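You operate a simulated robot arm through the tools that you are given. There is no shell and no other tool. Be economical: measure what you need, move in short steps, check, and stop when the job is done.

Carry out the task below with a simulated robot arm. There is one attempt and no reset: what you move stays moved.

TASK
Slide the pink sponge along the surface of the table until it stands next to the golden roll.
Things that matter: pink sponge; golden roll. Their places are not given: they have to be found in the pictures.

It is judged by the outcome, as a careful person would: the job done as asked, and still so three seconds after it is handed in. It fails if anything else is knocked over, pushed out of place, dropped, spilled or broken.

THE ROBOT
A 7-joint arm with a two-finger parallel gripper, fixed in place. Base frame: the origin is at the foot of the arm, x ahead of it, y to its left, z up; the work surface is at about z = 0.75. Lengths are in m, angles in rad, forces in N, time in s.
With the tool pointing down near the work surface it reaches from about 0.2 to 0.68 m from the base axis. Its first joint turns from -1.152 to 1.152 rad. Payload 2.4 kg.
Tool frame: the origin (TCP) lies between the finger pads and is the grasp point; the fingertips stand 0.03 m ahead of it; z points along the fingers, y is the line along which they close. The gripper opens to 0.094 m. The fingers are 0.028 m wide and 0.01 m thick; the gripper's body (0.05 by 0.096 m) begins 0.055 m behind the TCP.
Orientation is that of the tool frame in the base frame, as [roll, pitch, yaw] about the fixed x, y, z axes, in that order (R = Rz(yaw) Ry(pitch) Rx(roll)). With the fingers straight down and closing along the base's y, the tool's x points along the base's -x, its y along +y and its z along -z.

THE INTERFACE
- The arm moves only by the tool jog_arm. Its argument "motion" is text: rows parted by semicolons, each of 7 numbers parted by spaces: the shift along the base's x, y, z in m, then the turn, a rotation vector about the base's x, y, z in rad, then the gripper command, from -1 (fully open) to 1 (shut), values between in proportion. In form: x y z rx ry rz hand; .... A call has 1 to 10 rows; each row shifts and turns the commanded pose from where the row before left it. A row lasts 0.2 s, in which the tool goes at most 0.05 m and 0.15 rad; a call with a longer step from one row to the next is refused whole, and so is a gripper value outside its range. A pose out of reach is approached as far as the arm can. The call stops where the force on the tool passes 40 N (or 10 N more than at its start, if that is more) or the arm is blocked; 0.2 s more then pass. The fingers move at their own pace (about 0.153 m/s each) and stop on an object; they squeeze with about 38 N. The grip force told is the motor's: it shows also when the fingers shut on nothing. Time passes only in rows, and 0.2 s behind the last, so rows that do not move let the fingers close. It gives the time, the measured TCP pose, the force on the tool (base axes), the opening and the grip force at its end, in the units of the frame above (readings bear some noise).
- Cameras (640 x 400 px; columns grow to the right, rows downward): "scene" is fixed at [0.0415, 0.4882, 1.4445]; the picture's right is [-0.62, -0.78, 0.00], its down [-0.52, 0.42, -0.74] and it looks along [0.58, -0.46, -0.67] (base axes); focal length 320 px, centre (320, 200). "wrist" rides on the gripper at [-0.037, 0, -0.058] in the tool frame; the picture's right is [0.00, -1.00, 0.00], its down [0.97, 0.00, -0.24] and it looks along [0.24, 0.00, 0.97] (tool axes); focal length 218 px, centre (320, 200).
- camera(camera): a new picture of that camera. No time passes.
- probe_pixels(camera, pixels): for up to 12 pixels [column, row] of the newest picture of that camera ("zoom" is the newest enlarged one), the place [x, y, z] in the base frame of the surface seen there, good to about 0.002 m, but the place of the scene camera against the robot may be out by one fixed shift of up to 0.012 m in any direction. No time passes.
- enlarge(camera, box): a new picture of the part [left, top, right, bottom] of that camera's present view, enlarged. No time passes.
- hand_in(): hands the job in; it is judged then, once.

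Work in short steps. Measure before you move; look again where a grasp or a placing could have gone wrong, and mend it. You have 60 turns and 26 pictures in all, those below and enlarged ones among them. Open the gripper and draw the arm clear of the work before you hand the job in, unless the task says otherwise; then end with one line.

The tools are called after ">>>" as a command line: name --argument value ..., lists and objects as JSON in quotes. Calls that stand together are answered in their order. jog_arm: Moves the arm, as the interface text tells. Its arguments: {"type":"object","properties":{"motion":{"type":"string"}},"required":["motion"]} The other tools are called the same way: camera (camera) takes a picture; probe_pixels (camera, pixels) gives the place of the surface under pixels of a picture; enlarge (camera, box) takes an enlarged picture of a part of a camera's view; hand_in () hands the job in.

At the start:

```text
clock: 0.0
eef_pos: [0.3587, 0.1333, 1.0409]
tool_rot: [3.141, 0.0, 3.142]
force: [-0.5, 0.1, 0.7]
gripper_width: 0.094
finger_force: 0.2
```

scene: 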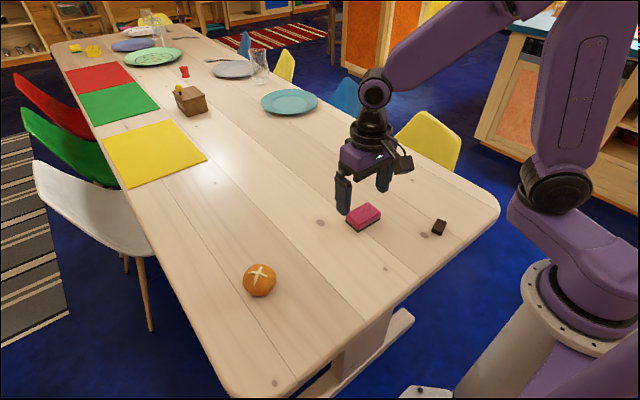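
wrist: 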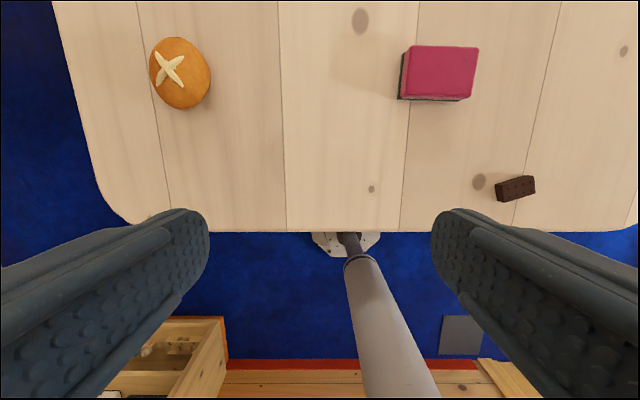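

The wrist picture shows the roll at about (180,73) and the sponge at about (440,73). I probe both in the wrist and scene views.

>>> probe_pixels --camera "wrist" --pixels '[[412, 47], [476, 49], [470, 97], [402, 97], [440, 72], [399, 99], [180, 73], [150, 73], [210, 75], [180, 38], [183, 108], [300, 120]]'

>>> probe_pixels --camera "scene" --pixels '[[365, 213], [347, 220], [362, 230], [381, 213], [364, 204], [259, 280], [243, 280], [276, 280], [260, 297], [320, 260]]'

>>> enlarge --camera "scene" --box '[220, 170, 460, 320]'

```text
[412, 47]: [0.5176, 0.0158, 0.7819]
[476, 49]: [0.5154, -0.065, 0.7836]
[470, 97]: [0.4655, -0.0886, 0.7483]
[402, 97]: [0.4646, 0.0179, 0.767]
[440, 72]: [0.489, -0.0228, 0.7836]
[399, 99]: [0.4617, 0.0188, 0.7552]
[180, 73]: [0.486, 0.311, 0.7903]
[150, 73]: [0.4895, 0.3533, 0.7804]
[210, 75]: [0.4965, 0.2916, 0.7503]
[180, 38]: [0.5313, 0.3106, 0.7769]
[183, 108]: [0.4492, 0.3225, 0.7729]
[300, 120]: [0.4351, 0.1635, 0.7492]
```

```text
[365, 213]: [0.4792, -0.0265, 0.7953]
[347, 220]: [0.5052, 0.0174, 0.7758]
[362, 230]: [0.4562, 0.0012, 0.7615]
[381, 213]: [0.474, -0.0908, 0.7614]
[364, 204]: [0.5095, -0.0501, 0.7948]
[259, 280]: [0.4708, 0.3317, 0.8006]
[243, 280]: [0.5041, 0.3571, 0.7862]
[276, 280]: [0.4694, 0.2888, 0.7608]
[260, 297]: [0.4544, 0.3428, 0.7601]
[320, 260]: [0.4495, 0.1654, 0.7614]
```

```text
2.67 times, centred on (340, 245) of scene
```

zoom: 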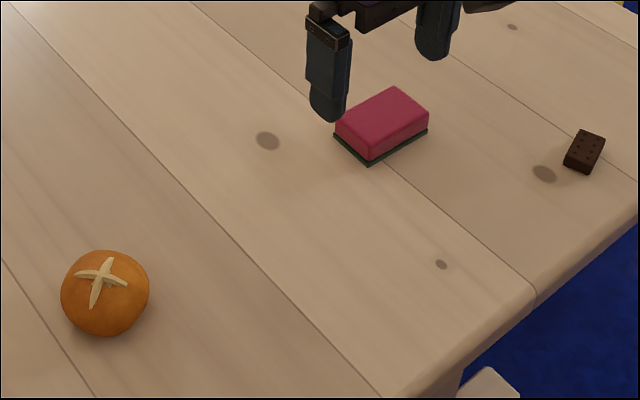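

The sponge spans about x 0.46–0.518, y −0.066–0.018, with its top at z 0.783. The roll is centred near (0.49, 0.322) with a radius of about 0.037. I'll push along +y with two spread fingers from the −y side, so first I move there at height and turn the tool 90°.

>>> jog_arm --motion "0.0131 -0.026 -0.008 0 0 0.15 -1;0.0131 -0.026 -0.008 0 0 0.15 -1;0.0131 -0.026 -0.008 0 0 0.15 -1;0.0131 -0.026 -0.008 0 0 0.15 -1;0.0131 -0.026 -0.008 0 0 0.15 -1;0.0131 -0.026 -0.008 0 0 0.15 -1;0.0131 -0.026 -0.008 0 0 0.15 -1;0.0131 -0.026 -0.008 0 0 0.15 -1;0.0131 -0.026 -0.008 0 0 0.15 -1;0.0131 -0.026 -0.008 0 0 0.15 -1"

>>> jog_arm --motion "0 0 0 0 0 0.0708 -0.25;0 0 0 0 0 0 -0.25"

>>> camera --camera "wrist"

>>> camera --camera "scene"

```text
clock: 2.2
eef_pos: [0.4897, -0.1273, 0.9603]
tool_rot: [3.14, 0.0, -1.641]
force: [-0.1, 0.5, 0.6]
gripper_width: 0.0938
finger_force: 0.1
```

```text
clock: 2.8
eef_pos: [0.4912, -0.1254, 0.9604]
tool_rot: [3.142, -0.001, -1.569]
force: [0.7, 0.3, -0.1]
gripper_width: 0.0589
finger_force: 0.1
```

```text
22 pictures are left
```

wrist: 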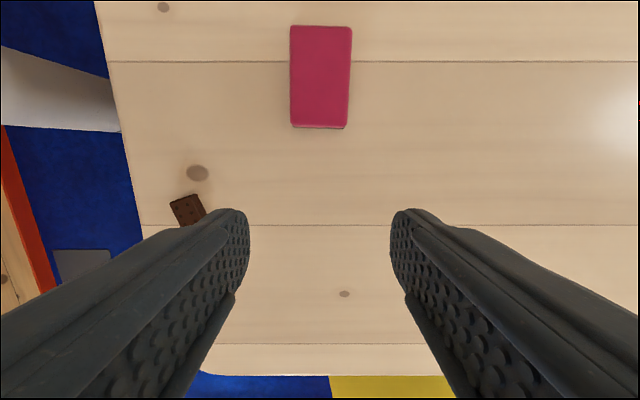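

```text
21 pictures are left
```

scene: 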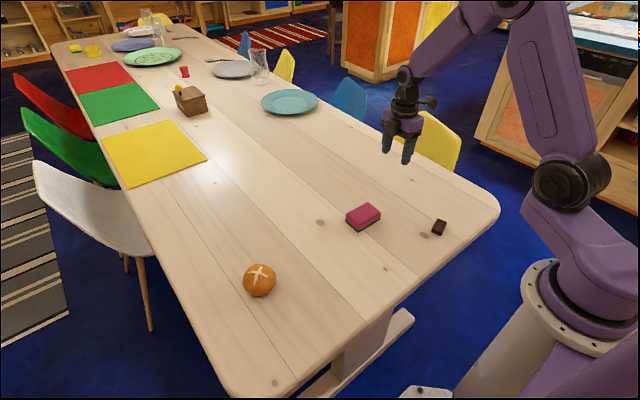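

The sponge is at wrist pixels (290–352, 26–128), nearly aligned with the tool. I probe its edges and the brown block.

>>> probe_pixels --camera "wrist" --pixels '[[292, 28], [350, 29], [292, 120], [347, 122], [320, 75], [292, 75], [349, 75], [320, 121], [320, 126], [188, 210], [204, 214], [320, 28]]'

```text
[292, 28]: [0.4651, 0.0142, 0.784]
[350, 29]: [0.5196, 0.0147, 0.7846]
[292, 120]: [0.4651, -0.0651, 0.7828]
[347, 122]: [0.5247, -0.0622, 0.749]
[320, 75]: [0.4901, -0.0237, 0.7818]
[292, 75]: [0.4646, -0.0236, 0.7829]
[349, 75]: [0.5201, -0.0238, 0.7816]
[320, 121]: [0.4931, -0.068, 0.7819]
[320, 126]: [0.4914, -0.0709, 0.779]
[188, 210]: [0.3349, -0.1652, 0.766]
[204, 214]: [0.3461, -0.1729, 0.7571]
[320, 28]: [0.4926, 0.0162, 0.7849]
```

The sponge spans x 0.463–0.522 and y −0.071–0.017, and the brown block is well clear at x≈0.34. I descend behind the sponge with the fingers 0.03 apart and the tips just above the table.

>>> jog_arm --motion "0 0 -0.035 0 0 0 0.36;0 0 -0.035 0 0 0 0.36;0 0 -0.035 0 0 0 0.36;0 0 -0.035 0 0 0 0.36;0 0 -0.02 0 0 0 0.36;0 0 -0.012 0 0 0 0.36;0 0 0 0 0 0 0.36"

>>> camera --camera "wrist"

```text
clock: 4.4
eef_pos: [0.4896, -0.1277, 0.7875]
tool_rot: [-3.141, 0.001, -1.574]
force: [0.0, -0.2, 0.3]
gripper_width: 0.03
finger_force: 0.0
```

```text
20 pictures are left
```

wrist: 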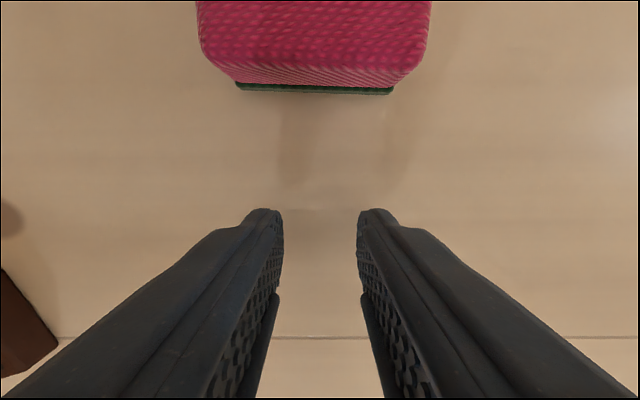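

The fingers sit behind the sponge, centred on it (base 236–393 px, finger mid at 320). I push slowly along +y.

>>> jog_arm --motion "0.0002 0.01 0 0 0 0 0.36;0.0002 0.01 0 0 0 0 0.36;0.0002 0.01 0 0 0 0 0.36;0.0002 0.01 0 0 0 0 0.36;0 0.01 0 0 0 0 0.36;0 0.01 0 0 0 0 0.36;0 0.01 0 0 0 0 0.36;0 0.01 0 0 0 0 0.36;0 0.01 0 0 0 0 0.36;0 0.01 0 0 0 0 0.36"

>>> camera --camera "wrist"

```text
clock: 6.6
eef_pos: [0.4913, -0.0246, 0.7863]
tool_rot: [3.141, 0.0, -1.571]
force: [0.4, -0.5, -0.1]
gripper_width: 0.0301
finger_force: 0.0
```

```text
19 pictures are left
```

wrist: 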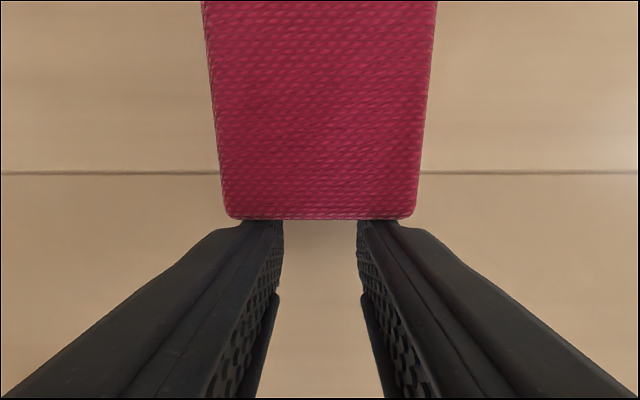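

The sponge moves squarely with the fingers. Its leading face is now near y≈0.078, so I push another 0.13 m, which still leaves it well short of the roll.

>>> jog_arm --motion "0 0.013 0 0 0 0 0.36;0 0.013 0 0 0 0 0.36;0 0.013 0 0 0 0 0.36;0 0.013 0 0 0 0 0.36;0 0.013 0 0 0 0 0.36;0 0.013 0 0 0 0 0.36;0 0.013 0 0 0 0 0.36;0 0.013 0 0 0 0 0.36;0 0.013 0 0 0 0 0.36;0 0.013 0 0 0 0 0.36"

>>> camera --camera "wrist"

>>> enlarge --camera "scene" --box '[200, 200, 360, 300]'

```text
clock: 8.8
eef_pos: [0.4904, 0.1037, 0.788]
tool_rot: [-3.141, 0.0, -1.571]
force: [-0.2, -0.5, -0.7]
gripper_width: 0.0303
finger_force: 0.0
```

```text
18 pictures are left
```

wrist: 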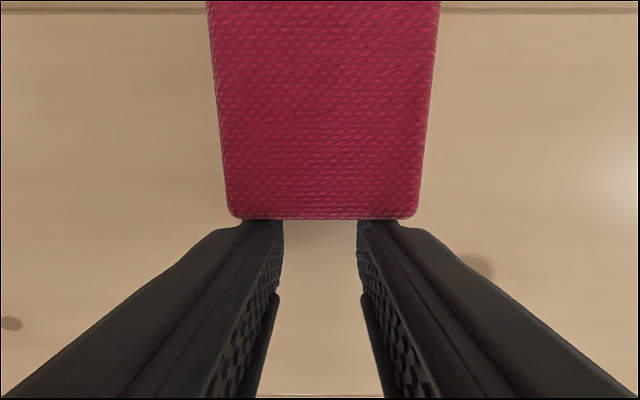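

```text
4.00 times, centred on (280, 250) of scene
```

zoom: 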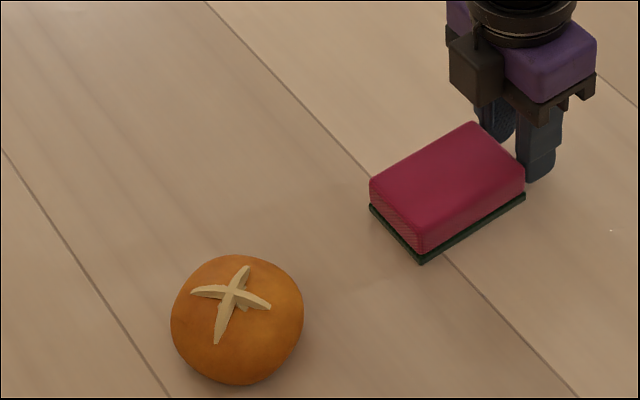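

The roll and sponge are both visible in the zoom, so I measure the gap in this one frame.

>>> probe_pixels --camera "zoom" --pixels '[[374, 190], [420, 245], [395, 225], [396, 200], [300, 310], [302, 325], [296, 345], [295, 290], [240, 380], [175, 310], [230, 257], [290, 325]]'

```text
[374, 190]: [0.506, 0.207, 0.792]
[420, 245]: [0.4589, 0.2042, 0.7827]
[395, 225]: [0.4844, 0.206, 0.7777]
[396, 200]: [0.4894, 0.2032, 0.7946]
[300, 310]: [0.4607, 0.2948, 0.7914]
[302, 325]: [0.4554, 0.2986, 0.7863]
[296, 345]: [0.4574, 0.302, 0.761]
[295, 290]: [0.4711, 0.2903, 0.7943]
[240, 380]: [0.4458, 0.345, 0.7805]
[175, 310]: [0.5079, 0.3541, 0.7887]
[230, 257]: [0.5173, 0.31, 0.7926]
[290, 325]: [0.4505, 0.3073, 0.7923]
```

The sponge's leading face is at y≈0.206 and the roll's near edge is about 0.287, so the gap is roughly 0.08 m. I push 0.068 m more, slowly, then check.

>>> jog_arm --motion "0 0.008 0 0 0 0 0.36;0 0.008 0 0 0 0 0.36;0 0.008 0 0 0 0 0.36;0 0.008 0 0 0 0 0.36;0 0.008 0 0 0 0 0.36;0 0.008 0 0 0 0 0.36;0 0.008 0 0 0 0 0.36;0 0.006 0 0 0 0 0.36;0 0.004 0 0 0 0 0.36;0 0.002 0 0 0 0 0.36"

>>> enlarge --camera "scene" --box '[200, 210, 360, 310]'

>>> probe_pixels --camera "scene" --pixels '[[259, 280]]'

```text
clock: 11.0
eef_pos: [0.4915, 0.1723, 0.7882]
tool_rot: [3.14, 0.0, -1.572]
force: [-0.4, 0.7, -0.1]
gripper_width: 0.0302
finger_force: 0.1
```

```text
4.00 times, centred on (280, 260) of scene
```

zoom: 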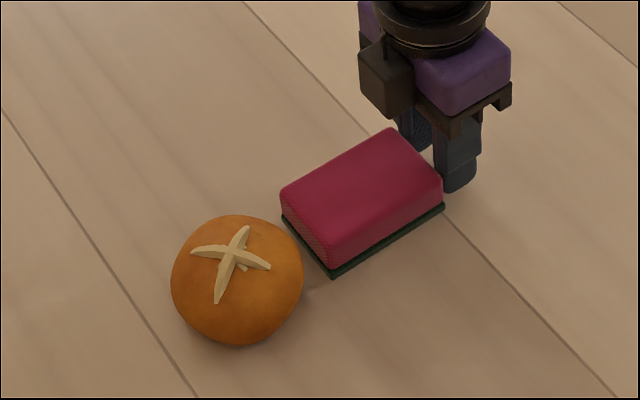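

```text
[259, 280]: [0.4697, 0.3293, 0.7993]
```

The roll is unmoved and the gap is about 1 cm. I close it by 5 mm more, then back off along −y and lift clear.

>>> jog_arm --motion "0 0.003 0 0 0 0 0.36;0 0.002 0 0 0 0 0.36;0 0 0 0 0 0 0.36;0 -0.01 0 0 0 0 0.36;0 -0.025 0 0 0 0 0.36;0 -0.025 0.01 0 0 0 0.36;0 0 0.04 0 0 0 0.36;0 0 0.04 0 0 0 0.36;0 0 0.04 0 0 0 0;0 0 0.04 0 0 0 -1"

>>> jog_arm --motion "0 -0.03 0.02 0 0 0 -1;0 -0.03 0.02 0 0 0 -1;0 -0.03 0 0 0 0 -1;0 0 0 0 0 0 -1"

>>> enlarge --camera "scene" --box '[200, 210, 360, 310]'

>>> camera --camera "wrist"

>>> camera --camera "scene"

```text
clock: 13.2
eef_pos: [0.4911, 0.1152, 0.9596]
tool_rot: [3.141, 0.0, -1.572]
force: [0.6, -0.4, -0.9]
gripper_width: 0.0942
finger_force: 0.0
```

```text
clock: 14.2
eef_pos: [0.4912, 0.0256, 0.9968]
tool_rot: [-3.14, 0.0, -1.572]
force: [-0.2, 0.4, 0.5]
gripper_width: 0.0942
finger_force: 0.1
```

```text
4.00 times, centred on (280, 260) of scene
```

zoom: 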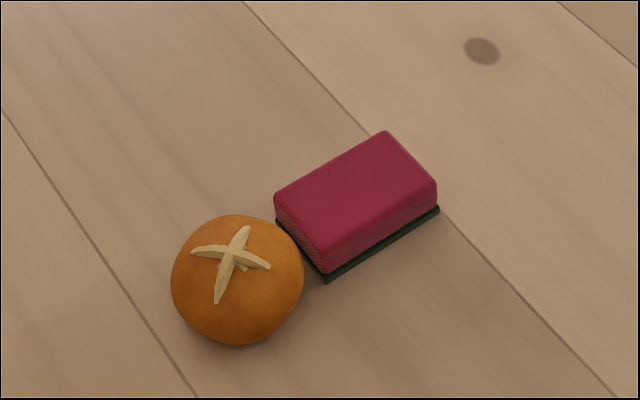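

```text
14 pictures are left
```

wrist: 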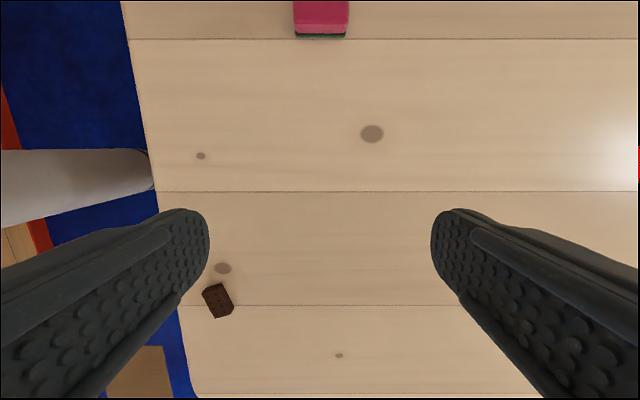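

```text
13 pictures are left
```

scene: 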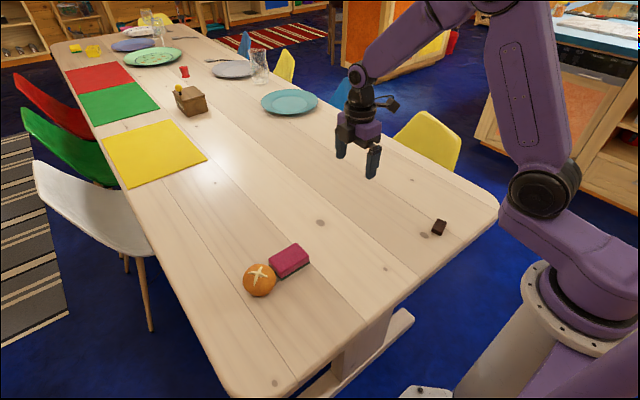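

The sponge stands right beside the roll, which hasn't moved (still at 171–303 px in the zoom). Nothing else was disturbed, and the arm is clear with the gripper open, so I hand in.

>>> hand_in

```text
The job is handed in.
```

I slid the pink sponge along the table to stand right next to the golden roll, a few millimetres away by my estimate; the roll and everything else stayed where they were.
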